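You operate a simulated robot arm through the tools that you are given. There is no shell and no other tool.

Carry out the task below with a simulated robot arm. There is one attempt and no reset: what you move stays moved.

JOB
Put the cup of lumpy glaze through the rotary sieve.
Fine: slide the bucket in and clamp it first; pour it all in, cup back, shut the cover and crank till the drum is empty; no splash. Set down upright: cup.

Only the result counts: the job must be done as asked and must still hold three seconds after the hand-in. Knocking over, shifting, dropping, spilling or breaking anything else fails it. A push-on lid holds only when it is set on centred and level and pressed home; a screw cap is set on level and turned clockwise until tight.

ROBOT AND FRAMES
A 6-joint arm with a two-finger gripper, fixed in place. Base frame: the origin is on the floor under the middle of its stand, x ahead of it, y to its left, z up; the work surface is at about z = 780. Readings come in mm, degrees, newtons and seconds.
It reaches about 1038 mm from its shoulder. Its first joint turns from -166.0 to 166.0 degrees. Payload 1.71 kg.
The TCP is the grasp point between the finger pads, 20 mm short of the fingertips. In the tool frame z runs along the fingers and y along their closing line. The gripper opens to 96 mm; its body begins 113 mm behind the TCP.
Orientation is that of the tool frame in the base frame, as a unit quaternion [x, y, z, w]. With the fingers straight down and closing along the base's y, the tool's x points along the base's -x, its y along +y and its z along -z.

CONTROLS
- The arm moves only by the tool send_rows. Its argument "plan" is a list of rows, each an object of numbers (a shift or turn left out is 0, a gripper value left out holds the last): "x", "y", "z": the shift along the tool's x, y, z in mm; "wx", "wy", "wz": the turn, a rotation vector about the tool's x, y, z in rad; "fingers": the finger opening in mm, from 0 to 96. In form: [{"x": .., "y": .., "z": .., "wx": .., "wy": .., "wz": .., "fingers": ..}, ...]. A call has 1 to 20 rows; each row is the pose to reach, as a shift and turn from the pose commanded when the call began, along the tool's axes at that moment. A row lasts 0.2 s, in which the tool goes at most 50 mm and 8.6 degrees; a call with a longer step from one row to the next is refused whole, and so is a gripper value outside its range. Where a pose cannot be reached the arm comes as near as it can. A force on the tool above 90 N (or 10 N above the force at the start of the call, whichever is more), or a blocked arm, ends the call early, and 0.2 s more pass. The fingers move at their own pace (about 45 mm/s each) and stop on an object; they squeeze with about 22 N. The grip force told is the motor's: it shows also when the fingers shut on nothing. Time passes only in rows, and 0.2 s behind the last, so rows that repeat a pose let the fingers close. It gives the time, the measured TCP pose, the force on the tool (base axes), the opening and the grip force at its end, in the units of the frame above (readings bear some noise), with the torque about the TCP (base axes, N m) and any sound that the robot's microphone picked up.
- Cameras (640 x 400 px; columns grow to the right, rows downward): "scene" is fixed at [219.6, 486.5, 1882.5]; the picture's right is [-0.93, -0.37, 0.00], its down [-0.26, 0.67, -0.70] and it looks along [0.26, -0.65, -0.72] (base axes); focal length 267 px, centre (320, 200). "wrist" rides on the gripper at [66, 14, -145] in the tool frame; the picture's right is [-0.21, 0.98, 0.00], its down [-0.88, -0.18, -0.45] and it looks along [-0.44, -0.09, 0.90] (tool axes); focal length 275 px, centre (320, 200). There is no depth. A picture from a camera that has moved, and an enlarged one, comes with that camera's place and axes in the base frame and with its lens. The place of the scene camera against the robot may be out by one fixed shift of up to 18 mm in any direction.
- camera(camera): a new picture of that camera. No time passes.
- slide_trunk(by): moves the trunk up (or, below 0, down) by that many mm; the arm rides with it, the base frame stays. It gives what a move gives, with no picture.
- zoom(camera, box): a new picture of the part [left, top, right, bottom] of that camera's present view, enlarged. No time passes.
- hand_in(): hands the job in; it is judged then, once.

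Nothing tells you positions but the pictures and the camera data. Unless the task says otherwise, let go and move clear before handing in.

The tools are called after "Emit:" as name(argument=value, ...) on one line, values as JSON. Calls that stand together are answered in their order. send_rows: Moves the arm, as the interface text tells. Its arguments: {"type":"object","properties":{"plan":{"type":"array","items":{"type":"object","properties":{"x":{"type":"number"},"y":{"type":"number"},"z":{"type":"number"},"wx":{"type":"number"},"wy":{"type":"number"},"wz":{"type":"number"},"fingers":{"type":"number"}}}}},"required":["plan"]} The other tools are called the same way: slide_trunk (by) moves the trunk up or down; camera (camera) takes a picture; zoom (camera, box) takes an enlarged picture of a part of a camera's view; hand_in () hands the job in.

At the start:

```text
time: 0.0
tool_pos: [523.9, -133.6, 1596.6]
tcp_rot: [-0.001, 1.0, 0.0, -0.002]
force: [-0.4, -0.6, 0.5]
ft_torque: [0.01, -0.01, -0.03]
opening: 96.2
finger_force: 0.1
trunk travel left (down, up): [-325.0, 65.0]
```

scene: 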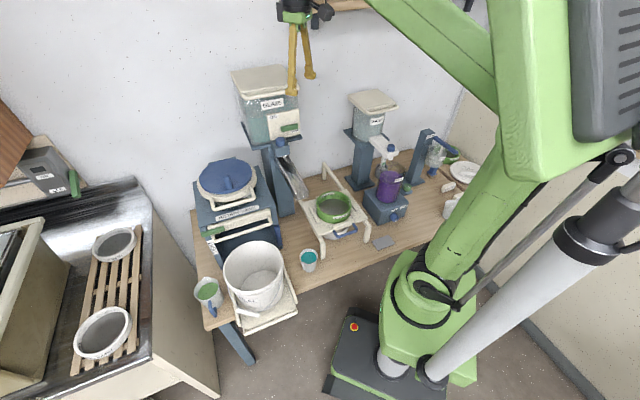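
wrist: 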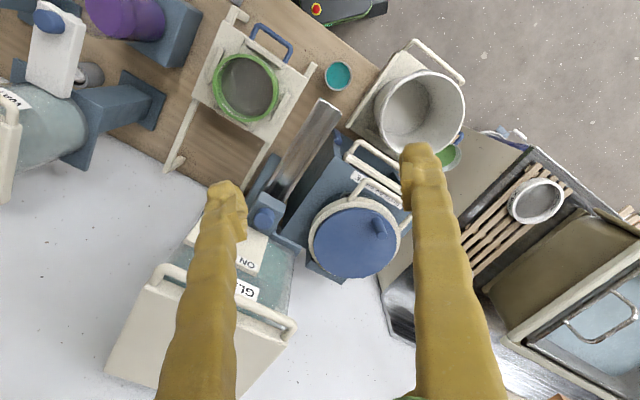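

I see a bench with a blue rotary sieve unit (blue drum lid), a white bucket on a sliding tray in front of it, a cup with green contents and a teal cup. I'll zoom in on the details before moving.

Emit:
zoom(camera="scene", box=[180, 140, 340, 340])

Emit:
zoom(camera="scene", box=[300, 80, 480, 260])

Emit:
zoom(camera="wrist", box=[290, 30, 490, 290])

Emit:
zoom(camera="wrist", box=[150, 0, 350, 200])

```text
2.00 times, centred on (260, 240) of scene
camera zoom: at [219.6, 486.5, 1882.5], right [-0.93, -0.37, 0.0], down [-0.26, 0.67, -0.7], along [0.26, -0.65, -0.72], focal length 533 px, centre (440, 120)
```

zoom: 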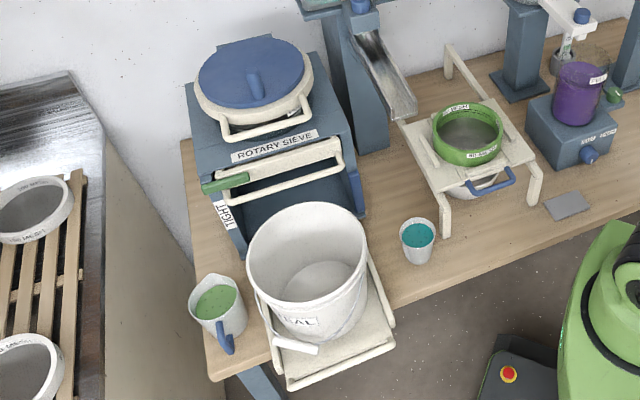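

```text
2.22 times, centred on (390, 170) of scene
camera zoom: at [219.6, 486.5, 1882.5], right [-0.93, -0.37, 0.0], down [-0.26, 0.67, -0.7], along [0.26, -0.65, -0.72], focal length 593 px, centre (164, 267)
```

zoom: 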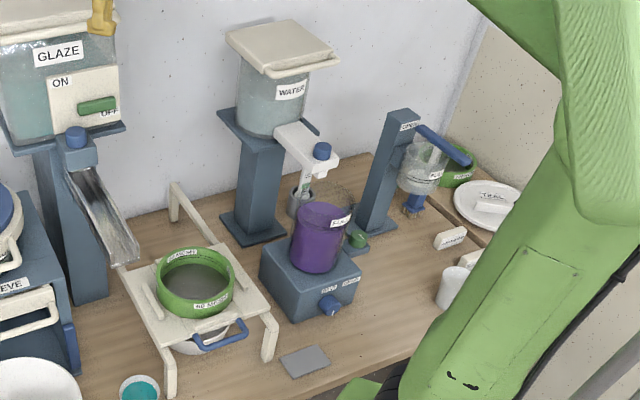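

```text
1.54 times, centred on (390, 160) of wrist
camera zoom: at [458.2, -120.4, 1741.9], right [0.21, 0.98, 0.0], down [0.88, -0.18, 0.44], along [0.43, -0.09, -0.9], focal length 424 px, centre (212, 262)
```

zoom: 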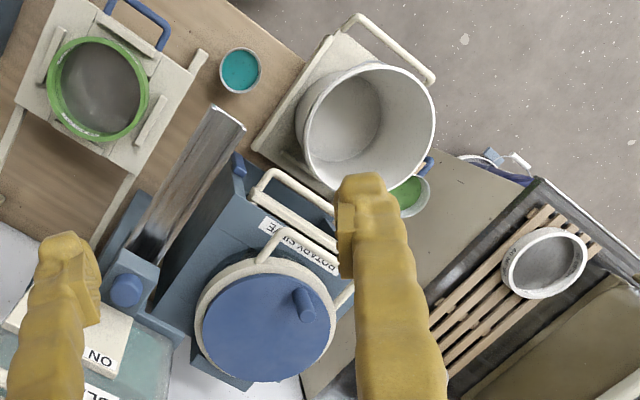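

```text
2.00 times, centred on (250, 100) of wrist
camera zoom: at [458.2, -120.4, 1741.9], right [0.21, 0.98, 0.0], down [0.88, -0.18, 0.44], along [0.43, -0.09, -0.9], focal length 551 px, centre (460, 400)
```

zoom: 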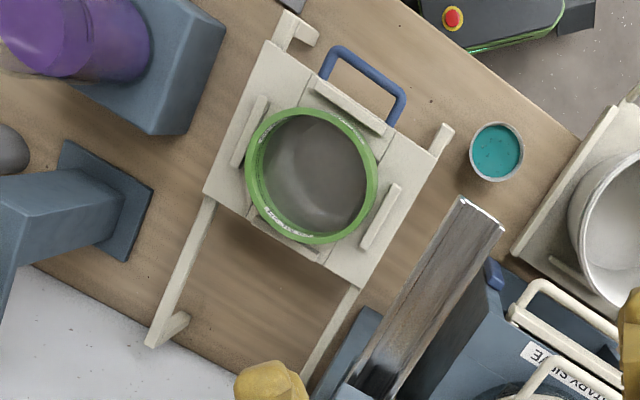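

Next I look closer at the sieve, the clamp, the bucket tray and the green-glaze cup.

Emit:
zoom(camera="scene", box=[190, 150, 290, 250])

Emit:
zoom(camera="scene", box=[185, 235, 305, 345])

Emit:
zoom(camera="scene", box=[185, 210, 245, 260])

Emit:
zoom(camera="wrist", box=[300, 130, 420, 290])

```text
4.00 times, centred on (240, 200) of scene
camera zoom: at [219.6, 486.5, 1882.5], right [-0.93, -0.37, 0.0], down [-0.26, 0.67, -0.7], along [0.26, -0.65, -0.72], focal length 1067 px, centre (640, 200)
```

zoom: 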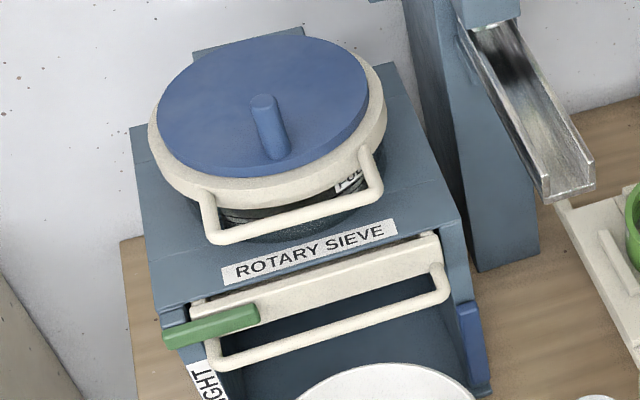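

```text
3.64 times, centred on (245, 290) of scene
camera zoom: at [219.6, 486.5, 1882.5], right [-0.93, -0.37, 0.0], down [-0.26, 0.67, -0.7], along [0.26, -0.65, -0.72], focal length 970 px, centre (593, -127)
```

zoom: 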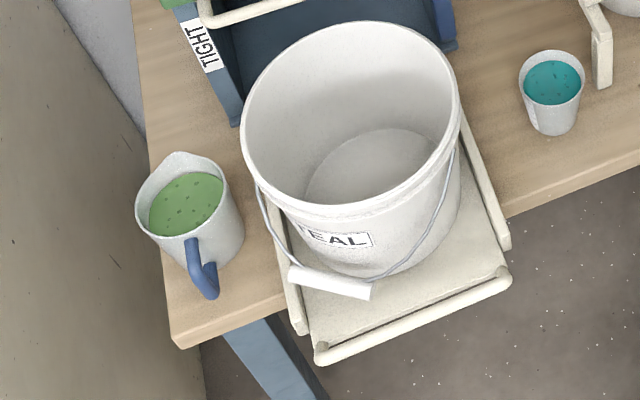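

```text
8.00 times, centred on (215, 235) of scene
camera zoom: at [219.6, 486.5, 1882.5], right [-0.93, -0.37, 0.0], down [-0.26, 0.67, -0.7], along [0.26, -0.65, -0.72], focal length 2134 px, centre (1160, -80)
```

zoom: 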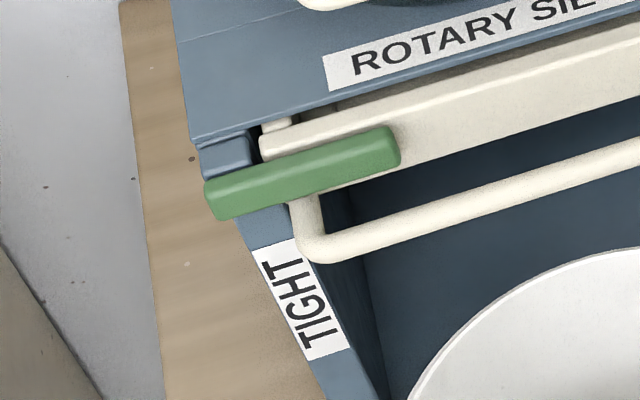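

```text
2.50 times, centred on (360, 210) of wrist
camera zoom: at [458.2, -120.4, 1741.9], right [0.21, 0.98, 0.0], down [0.88, -0.18, 0.44], along [0.43, -0.09, -0.9], focal length 688 px, centre (220, 175)
```

zoom: 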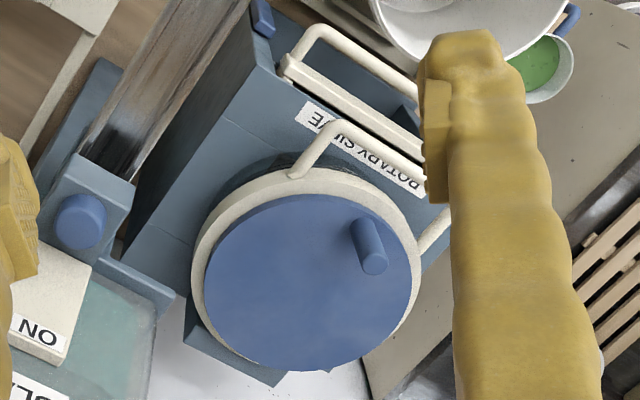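

The bucket carries a label I can't fully read and two cups hold glaze; I'll zoom further on these to tell which is the lumpy one.

Emit:
zoom(camera="scene", box=[295, 245, 325, 275])

Emit:
zoom(camera="scene", box=[190, 270, 230, 320])

Emit:
zoom(camera="scene", box=[225, 280, 295, 330])

Emit:
zoom(camera="scene", box=[420, 140, 480, 220])

Emit:
zoom(camera="wrist", box=[310, 50, 370, 100])

Emit:
zoom(camera="wrist", box=[410, 120, 480, 180])

```text
13.33 times, centred on (310, 260) of scene
camera zoom: at [219.6, 486.5, 1882.5], right [-0.93, -0.37, 0.0], down [-0.26, 0.67, -0.7], along [0.26, -0.65, -0.72], focal length 3556 px, centre (453, -600)
```

zoom: 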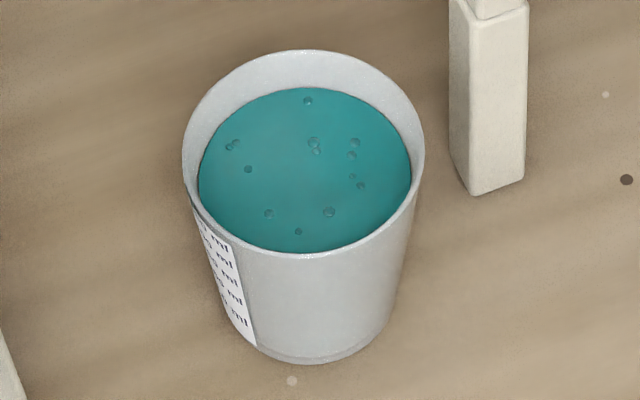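

```text
8.00 times, centred on (210, 295) of scene
camera zoom: at [219.6, 486.5, 1882.5], right [-0.93, -0.37, 0.0], down [-0.26, 0.67, -0.7], along [0.26, -0.65, -0.72], focal length 2134 px, centre (1200, -560)
```

zoom: 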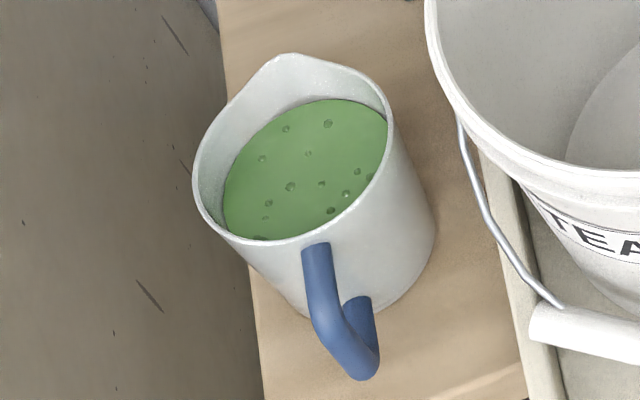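

```text
8.00 times, centred on (260, 305) of scene
camera zoom: at [219.6, 486.5, 1882.5], right [-0.93, -0.37, 0.0], down [-0.26, 0.67, -0.7], along [0.26, -0.65, -0.72], focal length 2134 px, centre (800, -640)
```

zoom: 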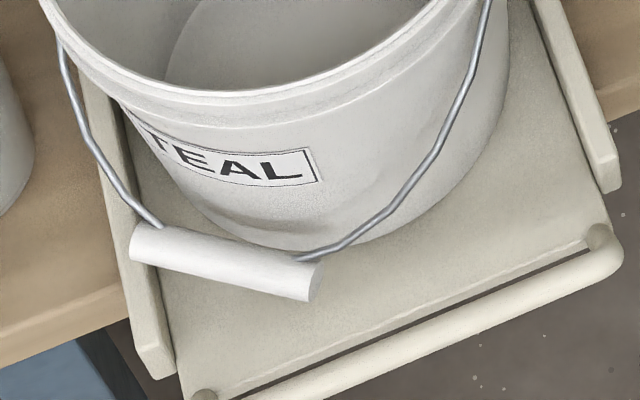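

```text
5.00 times, centred on (450, 180) of scene
camera zoom: at [219.6, 486.5, 1882.5], right [-0.93, -0.37, 0.0], down [-0.26, 0.67, -0.7], along [0.26, -0.65, -0.72], focal length 1333 px, centre (-330, 300)
```

zoom: 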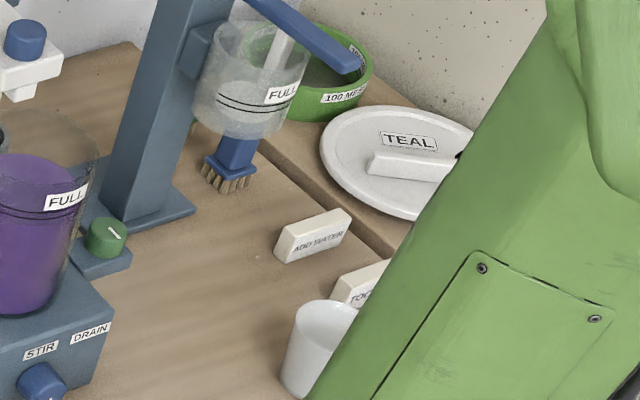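

```text
8.00 times, centred on (340, 75) of wrist
camera zoom: at [458.2, -120.4, 1741.9], right [0.21, 0.98, 0.0], down [0.88, -0.18, 0.44], along [0.43, -0.09, -0.9], focal length 2202 px, centre (160, 1200)
```

zoom: 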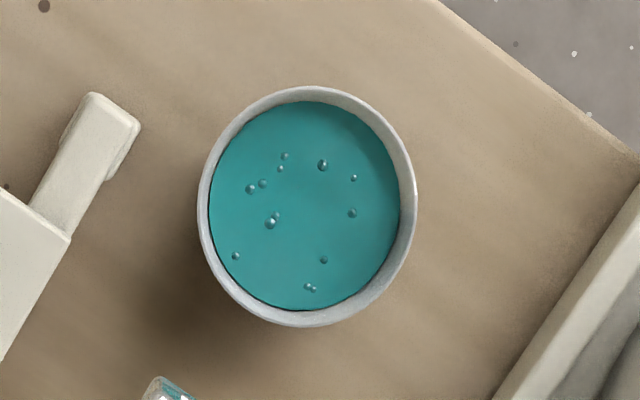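

```text
6.67 times, centred on (445, 150) of wrist
camera zoom: at [458.2, -120.4, 1741.9], right [0.21, 0.98, 0.0], down [0.88, -0.18, 0.44], along [0.43, -0.09, -0.9], focal length 1835 px, centre (-513, 533)
```

zoom: 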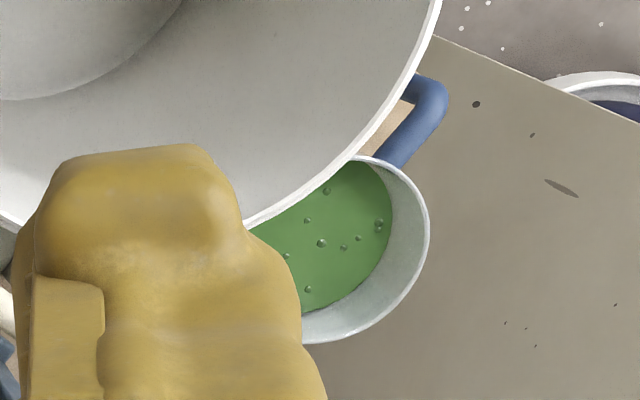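

I take the teal-glaze cup near (495, -80) to be the one to sieve (the bucket is labelled TEAL), with the sieve set about 45° to my x axis and its lid near (837, -110, 1210). I'll first yaw the tool to line up with the sieve and move back for a better look.

Emit:
send_rows(plan=[{"x": 17, "y": 30, "z": 17, "wz": 0.131}, {"x": 34, "y": 60, "z": 34, "wz": 0.262}, {"x": 50, "y": 90, "z": 50, "wz": 0.393}, {"x": 67, "y": 120, "z": 67, "wz": 0.524}, {"x": 84, "y": 150, "z": 84, "wz": 0.655}, {"x": 100, "y": 180, "z": 100, "wz": 0.785}])

Emit:
camera(camera="wrist")

Emit:
camera(camera="scene")

```text
time: 1.4
tool_pos: [393.4, 45.8, 1506.8]
tcp_rot: [0.383, 0.924, 0.004, 0.009]
force: [0.3, 0.2, -0.9]
ft_torque: [0.01, 0.07, -0.01]
opening: 96.0
finger_force: 0.1
trunk travel left (down, up): [-325.0, 65.0]
```

```text
taken
camera wrist: at [353.9, 103.0, 1651.5], right [0.84, 0.55, 0.02], down [0.48, -0.75, 0.45], along [0.26, -0.37, -0.89], focal length 275 px, centre (320, 200)
```

wrist: 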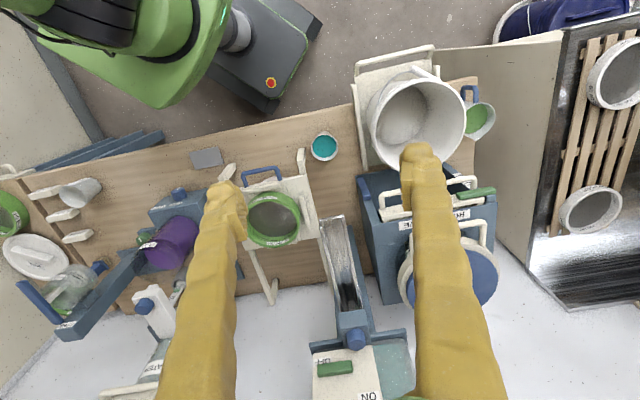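

```text
taken
```

scene: 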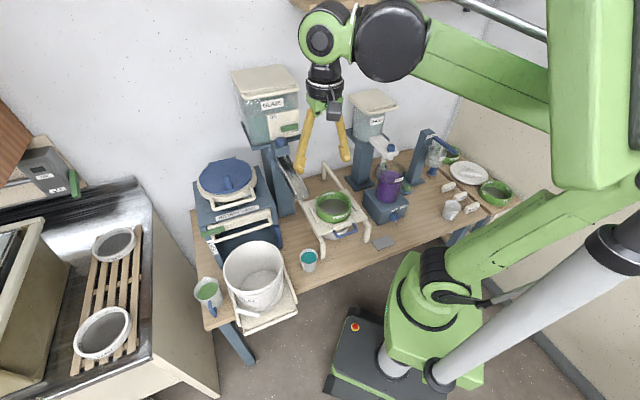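

The yaw worked, and the wrist view shows the whole bench. I'll tilt the tool and move in to view the sieve front and its clamp.

Emit:
send_rows(plan=[{}, {}])

```text
time: 2.0
tool_pos: [420.6, 45.4, 1501.0]
tcp_rot: [0.383, 0.924, 0.0, 0.001]
force: [-0.8, -0.1, 0.8]
ft_torque: [0.0, -0.02, -0.02]
opening: 95.9
finger_force: 0.0
trunk travel left (down, up): [-325.0, 65.0]
```

Lag settles within a fraction of a second. Now tilting and moving to look into the sieve front from above the bucket.

Emit:
send_rows(plan=[{"x": 9, "y": 22, "z": 31, "wy": -0.075}, {"x": 18, "y": 44, "z": 63, "wy": -0.15}, {"x": 27, "y": 66, "z": 94, "wy": -0.225}, {"x": 35, "y": 88, "z": 126, "wy": -0.3}, {"x": 44, "y": 110, "z": 157, "wy": -0.375}, {"x": 53, "y": 132, "z": 189, "wy": -0.45}, {"x": 62, "y": 155, "z": 220, "wy": -0.525}, {"x": 71, "y": 177, "z": 252, "wy": -0.6}, {"x": 71, "y": 177, "z": 252, "wy": -0.6}, {"x": 71, "y": 177, "z": 252, "wy": -0.6}])

Emit:
camera(camera="wrist")

Emit:
zoom(camera="wrist", box=[200, 100, 440, 300])

```text
time: 4.2
tool_pos: [483.5, 218.5, 1250.8]
tcp_rot: [0.367, 0.881, -0.11, 0.278]
force: [-0.2, -0.5, -0.2]
ft_torque: [0.0, -0.03, -0.01]
opening: 95.8
finger_force: 0.2
trunk travel left (down, up): [-325.0, 65.0]
```

```text
taken
camera wrist: at [395.4, 325.1, 1332.0], right [0.81, 0.57, 0.13], down [0.19, -0.46, 0.86], along [0.55, -0.68, -0.49], focal length 275 px, centre (320, 200)
```

wrist: 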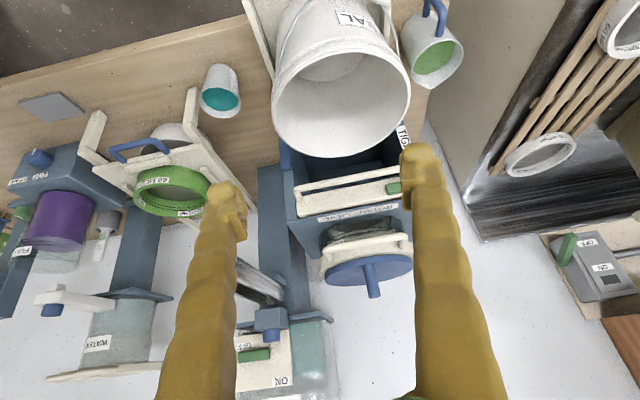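

```text
2.00 times, centred on (320, 200) of wrist
camera zoom: at [395.4, 325.1, 1332.0], right [0.81, 0.57, 0.13], down [0.19, -0.46, 0.86], along [0.55, -0.68, -0.49], focal length 551 px, centre (320, 200)
```

zoom: 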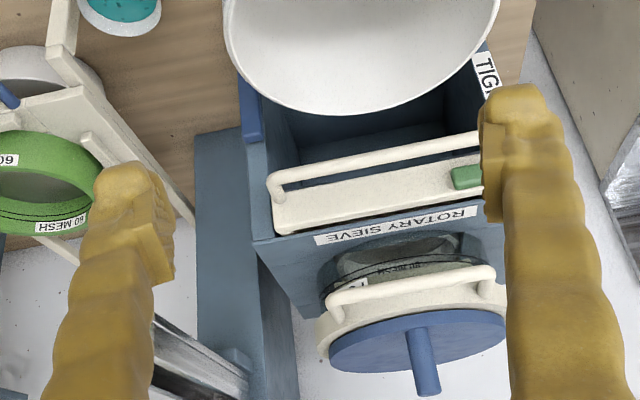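

The wrist picture is upside-down here, but it shows the drum with mesh, the cover with handle and blue crank. I zoom in on these.

Emit:
zoom(camera="wrist", box=[290, 200, 420, 310])

Emit:
zoom(camera="wrist", box=[270, 120, 430, 220])

Emit:
zoom(camera="wrist", box=[240, 0, 420, 130])

```text
3.64 times, centred on (355, 255) of wrist
camera zoom: at [395.4, 325.1, 1332.0], right [0.81, 0.57, 0.13], down [0.19, -0.46, 0.86], along [0.55, -0.68, -0.49], focal length 1001 px, centre (193, 0)
```

zoom: 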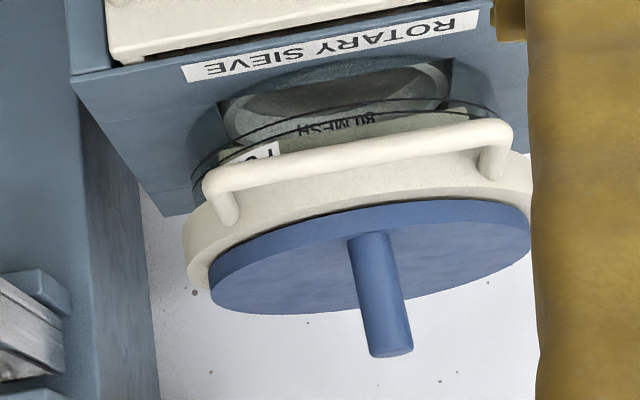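

```text
4.00 times, centred on (350, 170) of wrist
camera zoom: at [395.4, 325.1, 1332.0], right [0.81, 0.57, 0.13], down [0.19, -0.46, 0.86], along [0.55, -0.68, -0.49], focal length 1101 px, centre (200, 320)
```

zoom: 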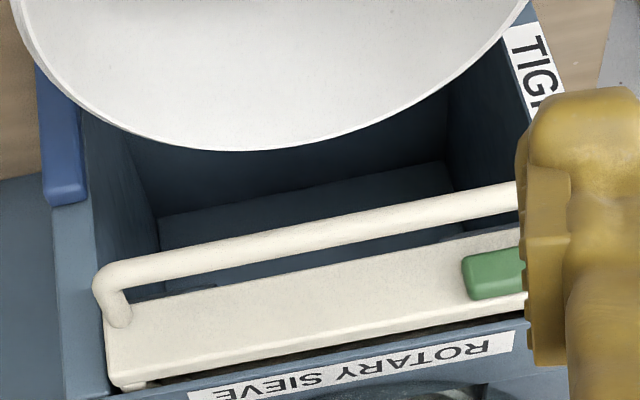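

```text
3.08 times, centred on (330, 65) of wrist
camera zoom: at [395.4, 325.1, 1332.0], right [0.81, 0.57, 0.13], down [0.19, -0.46, 0.86], along [0.55, -0.68, -0.49], focal length 847 px, centre (289, 615)
```

zoom: 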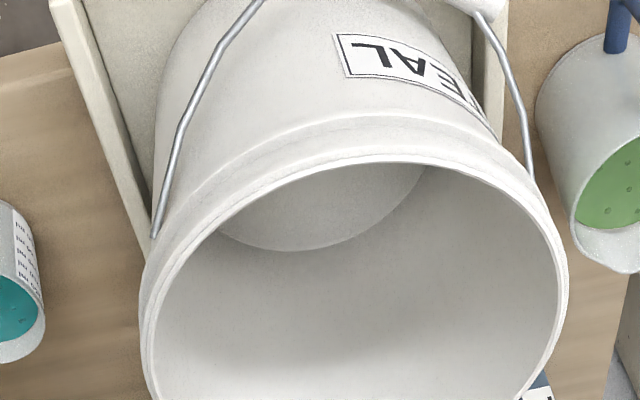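

I'd like a lower, more frontal view without a finger in the way, so I shift left along the sieve front, down, and tilt a bit further.

Emit:
send_rows(plan=[{"x": 18, "y": 16, "z": 27, "wy": -0.05}, {"x": 36, "y": 32, "z": 54, "wy": -0.1}, {"x": 55, "y": 48, "z": 80, "wy": -0.15}, {"x": 73, "y": 65, "z": 107, "wy": -0.2}, {"x": 73, "y": 65, "z": 107, "wy": -0.2}, {"x": 73, "y": 65, "z": 107, "wy": -0.2}])

Emit:
camera(camera="wrist")

Emit:
zoom(camera="wrist", box=[210, 100, 410, 240])

Emit:
zoom(camera="wrist", box=[230, 200, 400, 330])

```text
time: 5.6
tool_pos: [526.2, 267.2, 1124.8]
tcp_rot: [0.353, 0.848, -0.146, 0.366]
force: [-0.1, -0.5, -0.1]
ft_torque: [0.04, 0.0, 0.08]
opening: 96.1
finger_force: 0.1
trunk travel left (down, up): [-325.0, 65.0]
```

```text
taken
camera wrist: at [429.6, 383.5, 1176.1], right [0.79, 0.59, 0.16], down [0.06, -0.34, 0.94], along [0.61, -0.73, -0.3], focal length 275 px, centre (320, 200)
```

wrist: 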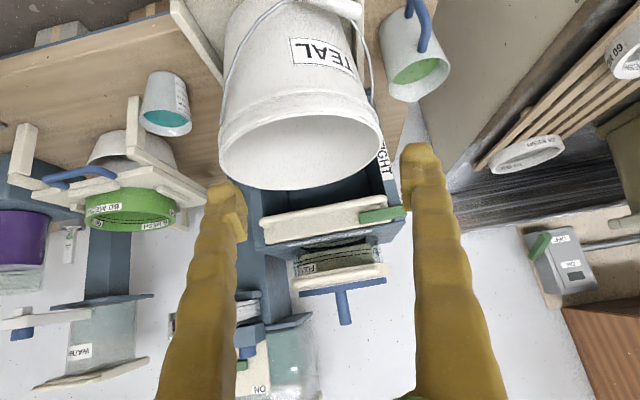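

```text
2.86 times, centred on (310, 170) of wrist
camera zoom: at [429.6, 383.5, 1176.1], right [0.79, 0.59, 0.16], down [0.06, -0.34, 0.94], along [0.61, -0.73, -0.3], focal length 786 px, centre (349, 286)
```

zoom: 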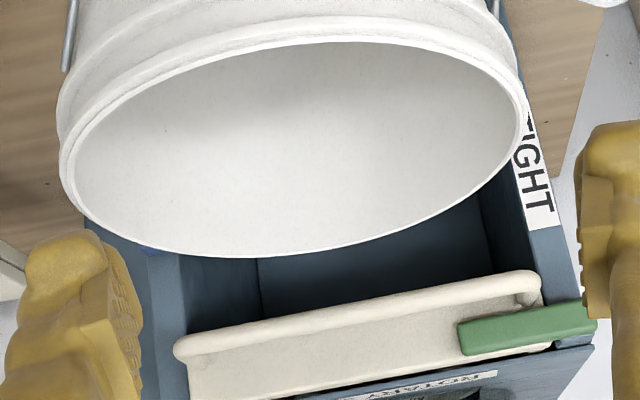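

```text
3.08 times, centred on (315, 265) of wrist
camera zoom: at [429.6, 383.5, 1176.1], right [0.79, 0.59, 0.16], down [0.06, -0.34, 0.94], along [0.61, -0.73, -0.3], focal length 847 px, centre (335, 0)
```

zoom: 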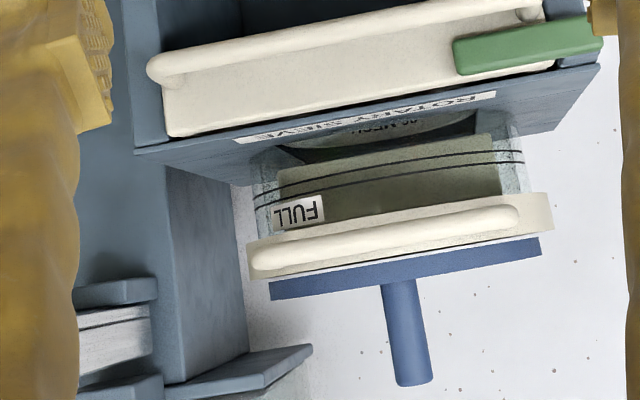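

The cover is shut, horizontal, hinged at the rear; the green lever sits at the left of a white clamp bar above the bay, and TIGHT is marked below it on the post. Next I back off and look down at the tray handle.

Emit:
send_rows(plan=[{"x": 36, "y": -3, "z": 7, "wy": 0.067}, {"x": 71, "y": -6, "z": 14, "wy": 0.133}, {"x": 107, "y": -8, "z": 21, "wy": 0.2}, {"x": 143, "y": -11, "z": 28, "wy": 0.267}, {"x": 178, "y": -14, "z": 35, "wy": 0.333}, {"x": 214, "y": -16, "z": 42, "wy": 0.4}, {"x": 214, "y": -16, "z": 42, "wy": 0.4}, {"x": 214, "y": -16, "z": 42, "wy": 0.4}])

Emit:
camera(camera="wrist")

Emit:
zoom(camera="wrist", box=[220, 60, 420, 260])

Emit:
camera(camera="scene")

```text
time: 7.4
tool_pos: [435.7, 336.5, 939.1]
tcp_rot: [0.375, 0.905, -0.073, 0.189]
force: [0.5, 0.0, 0.4]
ft_torque: [0.0, 0.01, -0.01]
opening: 96.1
finger_force: 0.1
trunk travel left (down, up): [-325.0, 65.0]
```

```text
taken
camera wrist: at [360.8, 430.5, 1045.7], right [0.82, 0.56, 0.09], down [0.31, -0.58, 0.75], along [0.47, -0.59, -0.65], focal length 275 px, centre (320, 200)
```

wrist: 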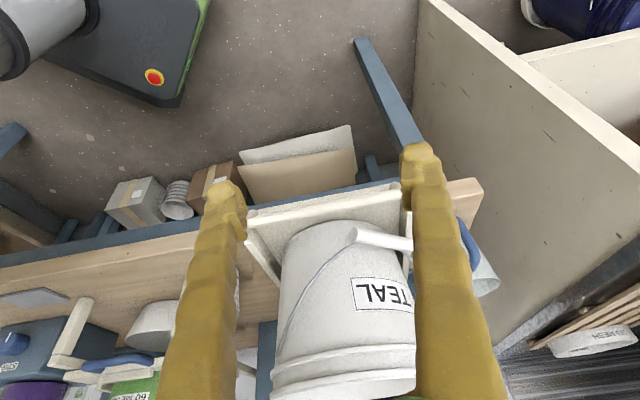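

```text
2.00 times, centred on (320, 160) of wrist
camera zoom: at [360.8, 430.5, 1045.7], right [0.82, 0.56, 0.09], down [0.31, -0.58, 0.75], along [0.47, -0.59, -0.65], focal length 551 px, centre (320, 280)
```

zoom: 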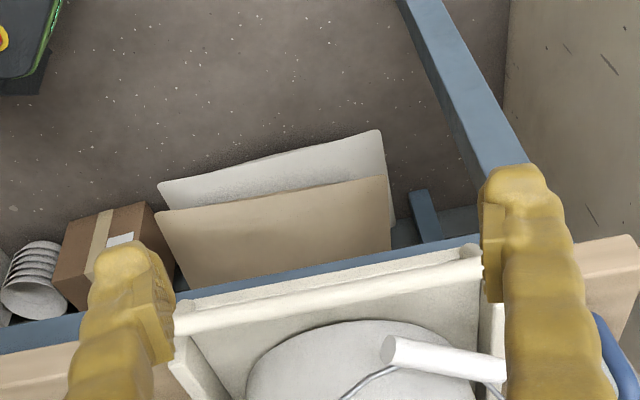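

```text
taken
```

scene: 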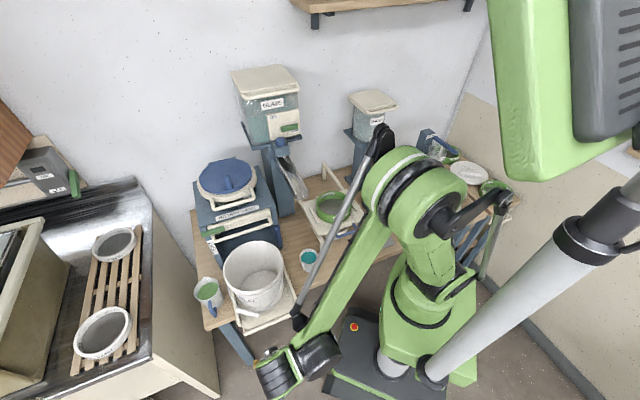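

The tray's front bar comes out near u≈208 mm along the sieve axis, z≈831. I zoom in on it to see its shape before pushing.

Emit:
zoom(camera="wrist", box=[235, 175, 325, 245])

Emit:
zoom(camera="wrist", box=[320, 170, 420, 260])

Emit:
zoom(camera="scene", box=[225, 285, 305, 340])

```text
5.71 times, centred on (280, 210) of wrist
camera zoom: at [360.8, 430.5, 1045.7], right [0.82, 0.56, 0.09], down [0.31, -0.58, 0.75], along [0.47, -0.59, -0.65], focal length 1573 px, centre (549, 143)
```

zoom: 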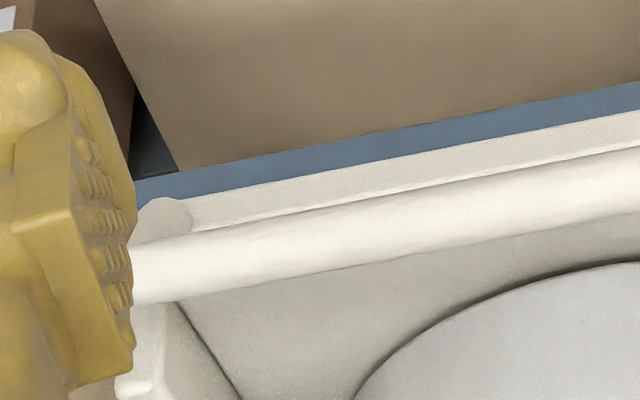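

```text
4.44 times, centred on (370, 215) of wrist
camera zoom: at [360.8, 430.5, 1045.7], right [0.82, 0.56, 0.09], down [0.31, -0.58, 0.75], along [0.47, -0.59, -0.65], focal length 1224 px, centre (98, 133)
```

zoom: 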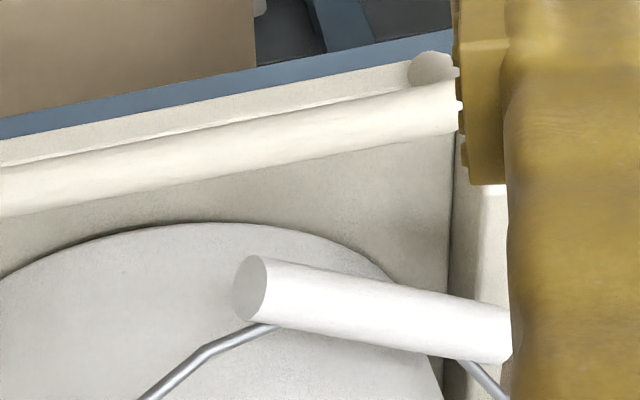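

```text
7.27 times, centred on (265, 312) of scene
camera zoom: at [219.6, 486.5, 1882.5], right [-0.93, -0.37, 0.0], down [-0.26, 0.67, -0.7], along [0.26, -0.65, -0.72], focal length 1940 px, centre (720, -618)
```

zoom: 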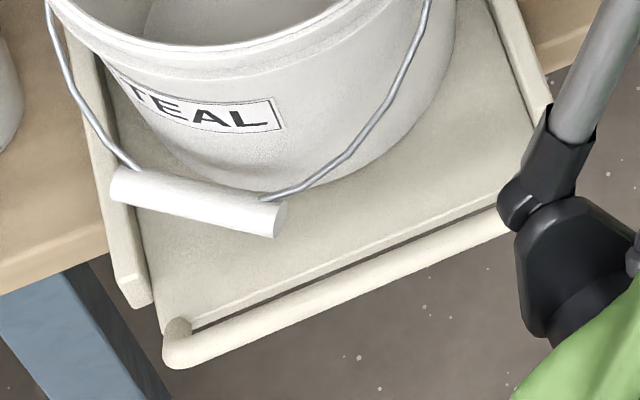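

The bar is a raised U-handle on the tray front; a closed pair of fingers pushed against its middle along the rail direction (about 47° right of my x axis) should slide bucket and tray in. I close the fingers and come to a start point just in front of the bar.

Emit:
send_rows(plan=[{"x": -8, "y": -3, "z": 26, "wx": 0.003, "wz": 0.006, "fingers": 0}, {"x": -16, "y": -5, "z": 51, "wx": 0.006, "wz": 0.013, "fingers": 0}, {"x": -25, "y": -8, "z": 77, "wx": 0.008, "wz": 0.019, "fingers": 0}, {"x": -33, "y": -11, "z": 102, "wx": 0.011, "wz": 0.026, "fingers": 0}, {"x": -41, "y": -13, "z": 128, "wx": 0.014, "wz": 0.032, "fingers": 0}, {"x": -41, "y": -13, "z": 128, "wx": 0.014, "wz": 0.032, "fingers": 0}, {"x": -41, "y": -13, "z": 128, "wx": 0.014, "wz": 0.032, "fingers": 0}])

Emit:
camera(camera="wrist")

Emit:
camera(camera="scene")

```text
time: 9.0
tool_pos: [501.7, 278.6, 854.2]
tcp_rot: [0.392, 0.897, -0.078, 0.188]
force: [-0.7, -0.2, -0.7]
ft_torque: [0.0, -0.02, 0.02]
opening: 0.0
finger_force: 22.4
out of reach, approached as far as the arm can: row 4, 5, 6, 7
trunk travel left (down, up): [-325.0, 65.0]
```

```text
taken
camera wrist: at [430.2, 374.2, 961.8], right [0.84, 0.53, 0.09], down [0.29, -0.59, 0.75], along [0.45, -0.61, -0.65], focal length 275 px, centre (320, 200)
```

wrist: 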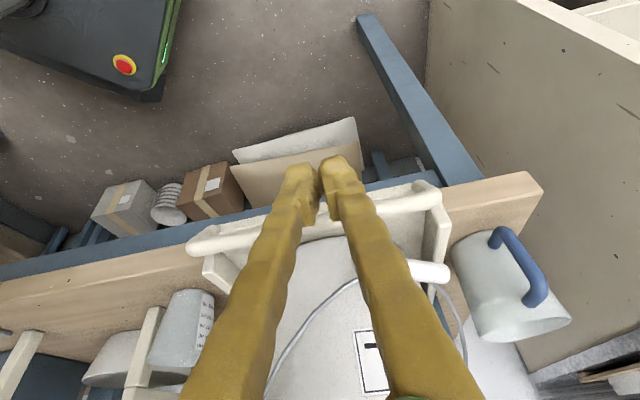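

```text
taken
```

scene: 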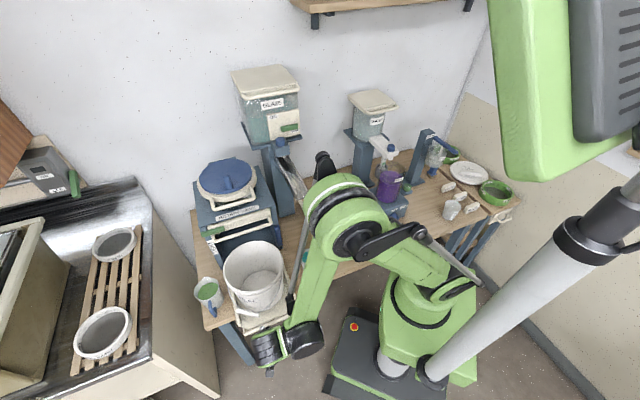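

The start point is slightly below the arm's reach at this trunk height, so I'll raise the tool and then lower the trunk, watching the elbow in the scene picture.

Emit:
send_rows(plan=[{"x": -16, "z": -38}, {"x": -33, "z": -76}, {"x": -50, "z": -115}, {"x": -66, "z": -153}, {"x": -83, "z": -191}, {"x": -99, "z": -230}, {"x": -99, "z": -230}, {"x": -99, "z": -230}])

Emit:
slide_trunk(by=-120)

Emit:
camera(camera="scene")

Emit:
camera(camera="wrist")

```text
time: 10.8
tool_pos: [501.0, 280.0, 1106.3]
tcp_rot: [0.392, 0.897, -0.077, 0.188]
force: [0.8, -0.1, -0.2]
ft_torque: [-0.01, -0.01, -0.04]
opening: 0.0
finger_force: 21.7
trunk travel left (down, up): [-325.0, 65.0]
```

```text
time: 12.3
tool_pos: [500.7, 281.0, 985.5]
tcp_rot: [0.391, 0.898, -0.077, 0.188]
force: [0.7, -0.2, 0.5]
ft_torque: [-0.01, -0.01, 0.02]
opening: 0.0
finger_force: 22.0
trunk travel left (down, up): [-205.0, 185.0]
```

```text
taken
```

scene: 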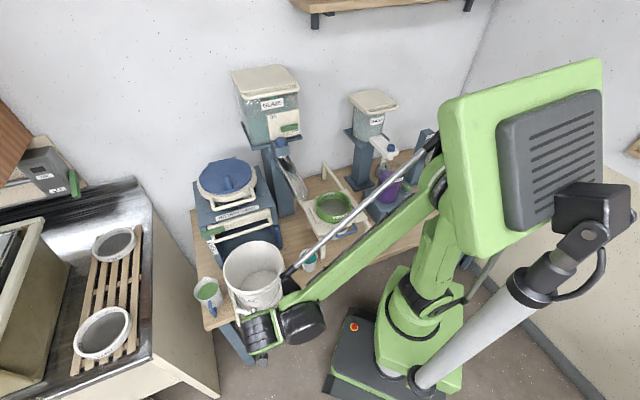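

```text
taken
camera wrist: at [429.1, 376.0, 1092.7], right [0.84, 0.53, 0.09], down [0.29, -0.59, 0.76], along [0.45, -0.61, -0.65], focal length 275 px, centre (320, 200)
```

wrist: 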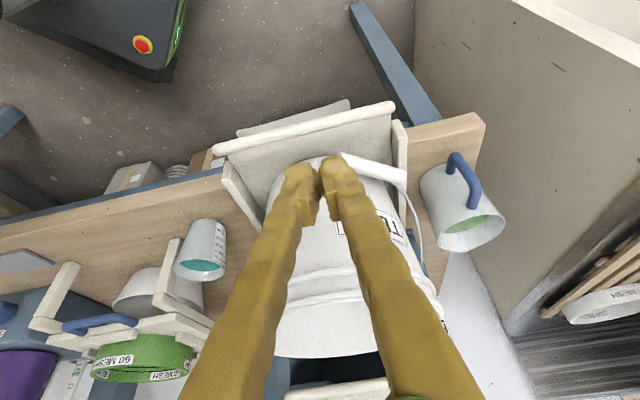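

Clear so far. I lower the trunk another 80 mm, then bring the fingertips down in front of the tray bar.

Emit:
slide_trunk(by=-80)

Emit:
camera(camera="scene")

```text
time: 13.5
tool_pos: [499.7, 280.6, 906.5]
tcp_rot: [0.391, 0.898, -0.076, 0.188]
force: [-0.3, -0.7, -0.1]
ft_torque: [0.04, -0.02, -0.01]
opening: 0.0
finger_force: 22.1
trunk travel left (down, up): [-125.0, 265.0]
```

```text
taken
```

scene: 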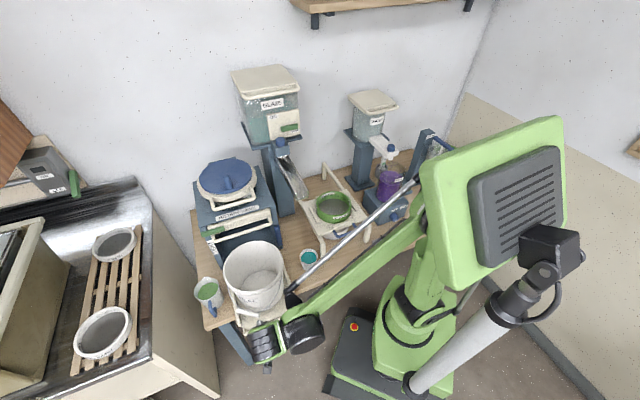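

Emit:
send_rows(plan=[{"x": 9, "y": -7, "z": 21}, {"x": 18, "y": -14, "z": 42}, {"x": 27, "y": -20, "z": 62}, {"x": 27, "y": -20, "z": 62}, {"x": 27, "y": -20, "z": 62}])

Emit:
camera(camera="wrist")

Emit:
zoom(camera="scene", box=[215, 280, 335, 380])

```text
time: 14.7
tool_pos: [486.9, 269.1, 838.3]
tcp_rot: [0.391, 0.898, -0.077, 0.188]
force: [-0.5, -0.1, -0.4]
ft_torque: [0.01, 0.0, 0.0]
opening: 0.0
finger_force: 22.0
trunk travel left (down, up): [-125.0, 265.0]
```

```text
taken
camera wrist: at [415.7, 363.7, 945.3], right [0.84, 0.53, 0.09], down [0.29, -0.59, 0.76], along [0.45, -0.61, -0.65], focal length 275 px, centre (320, 200)
```

wrist: 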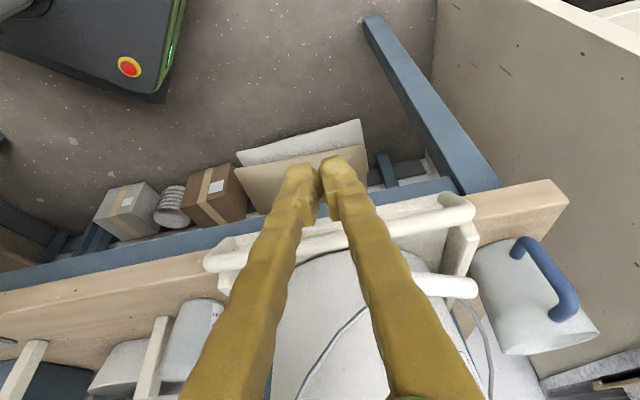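

```text
4.00 times, centred on (275, 330) of scene
camera zoom: at [219.6, 486.5, 1882.5], right [-0.93, -0.37, 0.0], down [-0.26, 0.67, -0.7], along [0.26, -0.65, -0.72], focal length 1067 px, centre (500, -320)
```

zoom: 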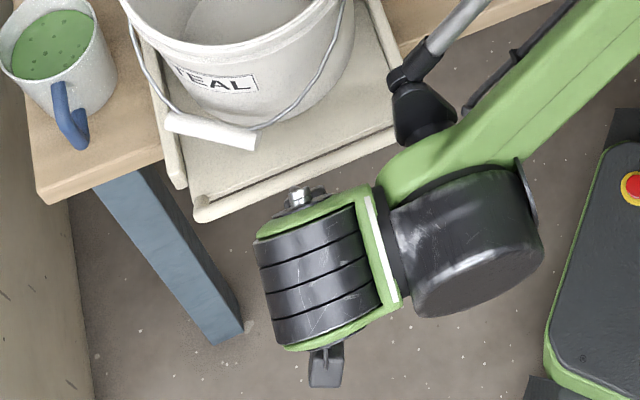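

The closed fingertips are at bar height, roughly 45 mm in front of it and centred. I push slowly along the rail direction.

Emit:
send_rows(plan=[{"x": -8.3, "z": 3.6}, {"x": -16.5, "z": 7.1}, {"x": -24.8, "z": 10.7}, {"x": -33, "z": 14.3}, {"x": -41.3, "z": 17.9}, {"x": -49.6, "z": 21.4}, {"x": -57.8, "z": 25}, {"x": -66.1, "z": 28.6}, {"x": -74.4, "z": 32.2}, {"x": -82.6, "z": 35.7}, {"x": -90.9, "z": 39.3}, {"x": -99.1, "z": 42.9}, {"x": -107.4, "z": 46.4}, {"x": -115.7, "z": 50}])

Emit:
camera(camera="wrist")

Emit:
zoom(camera="scene", box=[180, 140, 340, 340])

```text
time: 17.7
tool_pos: [572.1, 174.6, 838.6]
tcp_rot: [0.392, 0.897, -0.077, 0.189]
force: [-0.6, 0.0, 1.0]
ft_torque: [-0.05, -0.01, -0.01]
opening: 0.3
finger_force: 21.6
trunk travel left (down, up): [-125.0, 265.0]
```

```text
taken
camera wrist: at [499.7, 270.1, 945.5], right [0.84, 0.53, 0.09], down [0.29, -0.59, 0.76], along [0.45, -0.61, -0.65], focal length 275 px, centre (320, 200)
```

wrist: 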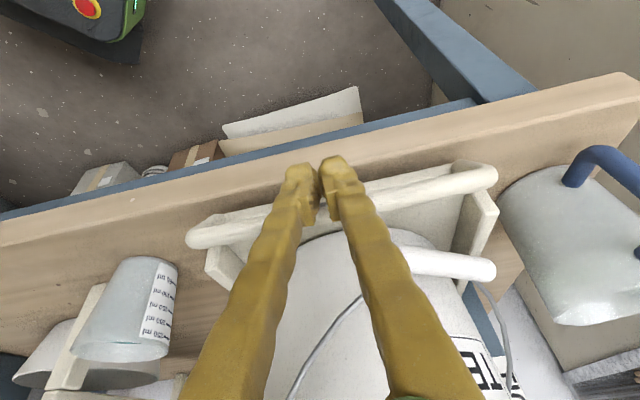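

```text
2.00 times, centred on (260, 240) of scene
camera zoom: at [219.6, 486.5, 1882.5], right [-0.93, -0.37, 0.0], down [-0.26, 0.67, -0.7], along [0.26, -0.65, -0.72], focal length 533 px, centre (440, 120)
```

zoom: 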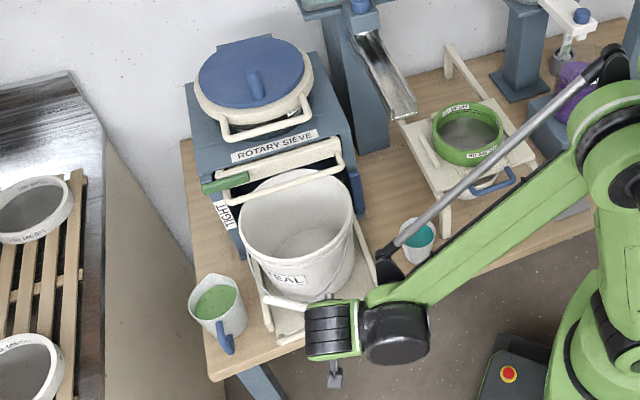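

The tray slides smoothly with almost no force. I check the full scene for clearance of the forearm before pushing further.

Emit:
camera(camera="scene")

Emit:
zoom(camera="scene", box=[260, 60, 500, 340])

```text
taken
```

scene: 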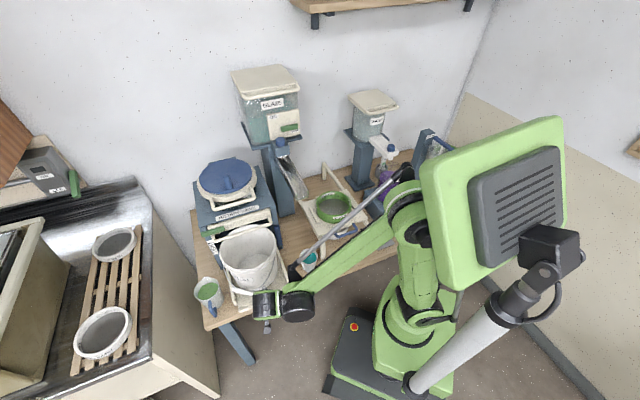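

```text
1.43 times, centred on (380, 200) of scene
camera zoom: at [219.6, 486.5, 1882.5], right [-0.93, -0.37, 0.0], down [-0.26, 0.67, -0.7], along [0.26, -0.65, -0.72], focal length 381 px, centre (234, 200)
```

zoom: 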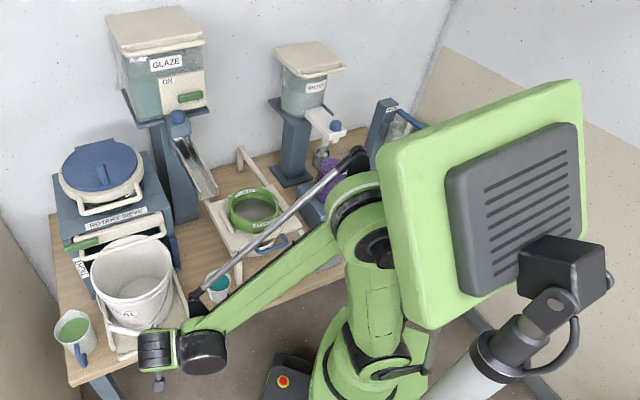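

The elbow stays high and the forearm passes well above the cup and clear of the chute, so I continue the push.

Emit:
send_rows(plan=[{"x": -8.3, "z": 3.6}, {"x": -16.5, "z": 7.1}, {"x": -24.8, "z": 10.7}, {"x": -33, "z": 14.3}, {"x": -41.3, "z": 17.9}, {"x": -49.6, "z": 21.4}, {"x": -57.8, "z": 25}, {"x": -66.1, "z": 28.6}, {"x": -74.4, "z": 32.2}, {"x": -82.6, "z": 35.7}, {"x": -90.9, "z": 39.3}, {"x": -99.1, "z": 42.9}, {"x": -107.4, "z": 46.4}, {"x": -115.7, "z": 50}, {"x": -124, "z": 53.6}, {"x": -132.2, "z": 57.2}])

Emit:
camera(camera="wrist")

Emit:
zoom(camera="scene", box=[180, 140, 340, 340])

```text
time: 21.1
tool_pos: [670.4, 70.2, 837.4]
tcp_rot: [0.392, 0.897, -0.077, 0.189]
force: [-0.4, -0.1, -0.7]
ft_torque: [-0.02, -0.01, -0.02]
opening: 0.0
finger_force: 22.2
trunk travel left (down, up): [-125.0, 265.0]
```

```text
taken
camera wrist: at [598.1, 165.0, 944.9], right [0.84, 0.53, 0.09], down [0.29, -0.59, 0.76], along [0.45, -0.61, -0.65], focal length 275 px, centre (320, 200)
```

wrist: 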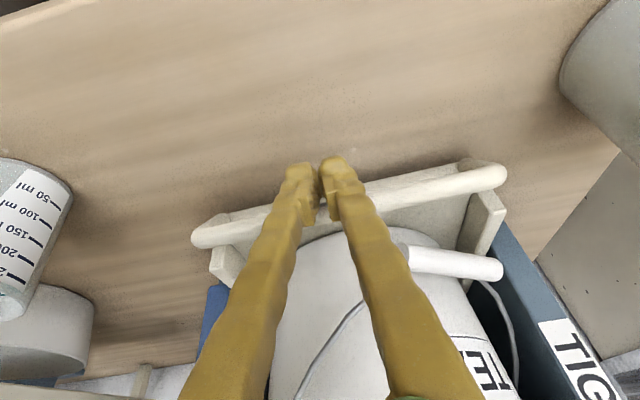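

```text
2.00 times, centred on (260, 240) of scene
camera zoom: at [219.6, 486.5, 1882.5], right [-0.93, -0.37, 0.0], down [-0.26, 0.67, -0.7], along [0.26, -0.65, -0.72], focal length 533 px, centre (440, 120)
```

zoom: 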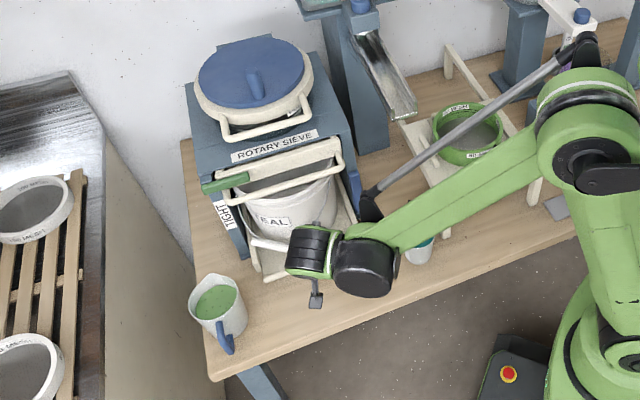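

Emit:
send_rows(plan=[{"x": -8.3, "z": 3.6}, {"x": -16.5, "z": 7.1}, {"x": -24.8, "z": 10.7}, {"x": -33, "z": 14.3}, {"x": -41.3, "z": 17.9}, {"x": -49.6, "z": 21.4}, {"x": -57.8, "z": 25}, {"x": -66.1, "z": 28.6}])

Emit:
camera(camera="wrist")

Emit:
zoom(camera="scene", box=[180, 140, 340, 340])

```text
time: 22.9
tool_pos: [716.2, 22.7, 838.9]
tcp_rot: [0.391, 0.898, -0.077, 0.187]
force: [-41.5, 27.2, -15.7]
ft_torque: [0.49, 0.27, 0.22]
opening: 5.9
finger_force: 28.9
trunk travel left (down, up): [-125.0, 265.0]
```

```text
taken
camera wrist: at [645.0, 116.8, 945.1], right [0.84, 0.53, 0.09], down [0.29, -0.59, 0.75], along [0.45, -0.61, -0.65], focal length 275 px, centre (320, 200)
```

wrist: 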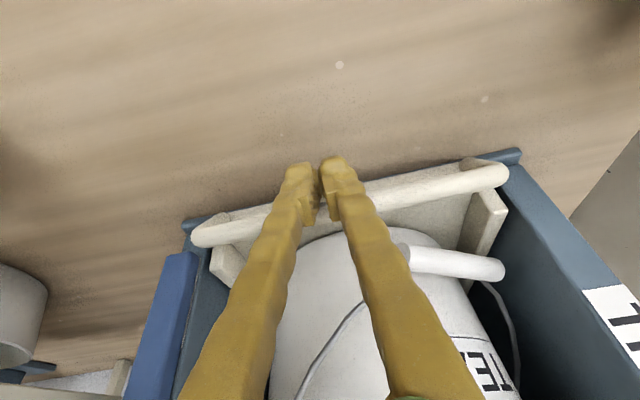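

```text
2.00 times, centred on (260, 240) of scene
camera zoom: at [219.6, 486.5, 1882.5], right [-0.93, -0.37, 0.0], down [-0.26, 0.67, -0.7], along [0.26, -0.65, -0.72], focal length 533 px, centre (440, 120)
```

zoom: 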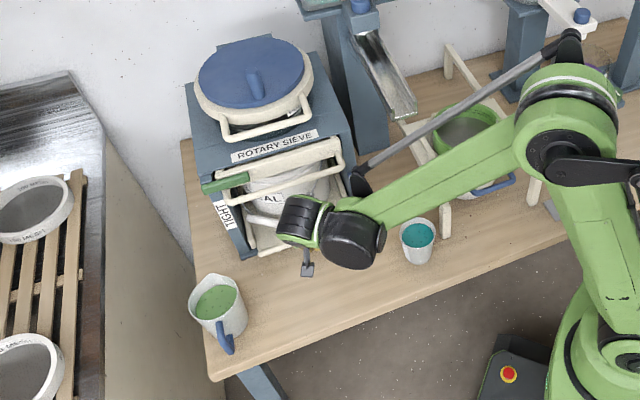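

The tray met a firm stop with about 50 N, its bar now flush with the sieve's front edges. I back off and look at it.

Emit:
send_rows(plan=[{"x": -2, "z": 1}, {"x": -2, "z": 1}])

Emit:
send_rows(plan=[{"x": 9.2, "z": -4}, {"x": 27, "z": -12}, {"x": 55, "z": -24}, {"x": 92, "z": -40}, {"x": 129, "z": -56}, {"x": 165, "z": -71}, {"x": 165, "z": -71}, {"x": 165, "z": -71}])

Emit:
camera(camera="wrist")

Emit:
zoom(camera="scene", box=[180, 140, 300, 290])

```text
time: 23.4
tool_pos: [707.0, 15.0, 847.1]
tcp_rot: [0.394, 0.896, -0.073, 0.191]
force: [-9.5, 9.9, 4.6]
ft_torque: [0.18, -0.14, 0.07]
opening: 0.0
finger_force: 29.6
trunk travel left (down, up): [-125.0, 265.0]
stopped in row 2: the force on the tool passed its limit at 92 N (the readings are from after the stop); the commanded pose is now the measured one
```

```text
time: 25.2
tool_pos: [585.5, 150.2, 846.3]
tcp_rot: [0.393, 0.896, -0.073, 0.191]
force: [0.5, -0.5, 0.6]
ft_torque: [0.01, -0.01, -0.01]
opening: 0.0
finger_force: 29.6
trunk travel left (down, up): [-125.0, 265.0]
```

```text
taken
camera wrist: at [513.6, 243.5, 952.3], right [0.84, 0.53, 0.1], down [0.28, -0.59, 0.75], along [0.46, -0.61, -0.65], focal length 275 px, centre (320, 200)
```

wrist: 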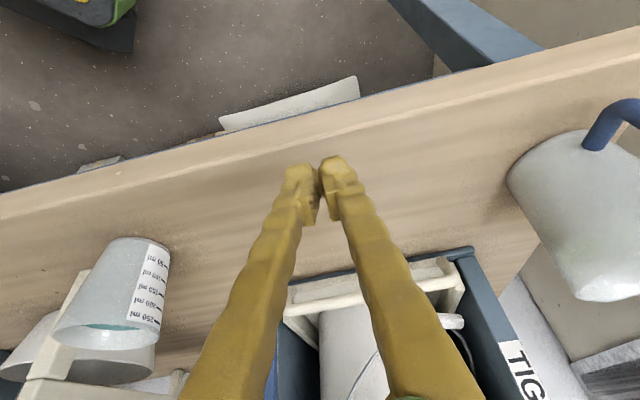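

```text
2.67 times, centred on (240, 215) of scene
camera zoom: at [219.6, 486.5, 1882.5], right [-0.93, -0.37, 0.0], down [-0.26, 0.67, -0.7], along [0.26, -0.65, -0.72], focal length 711 px, centre (533, 160)
```

zoom: 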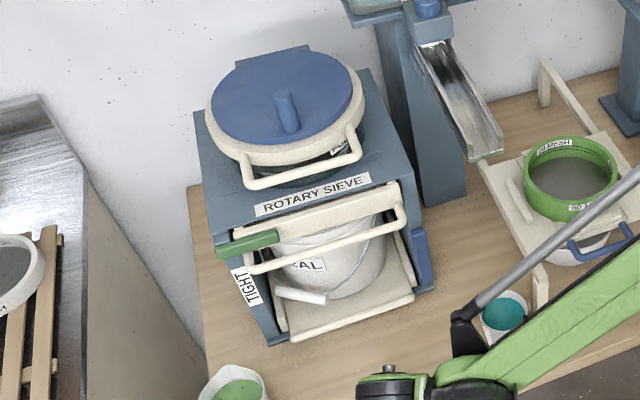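

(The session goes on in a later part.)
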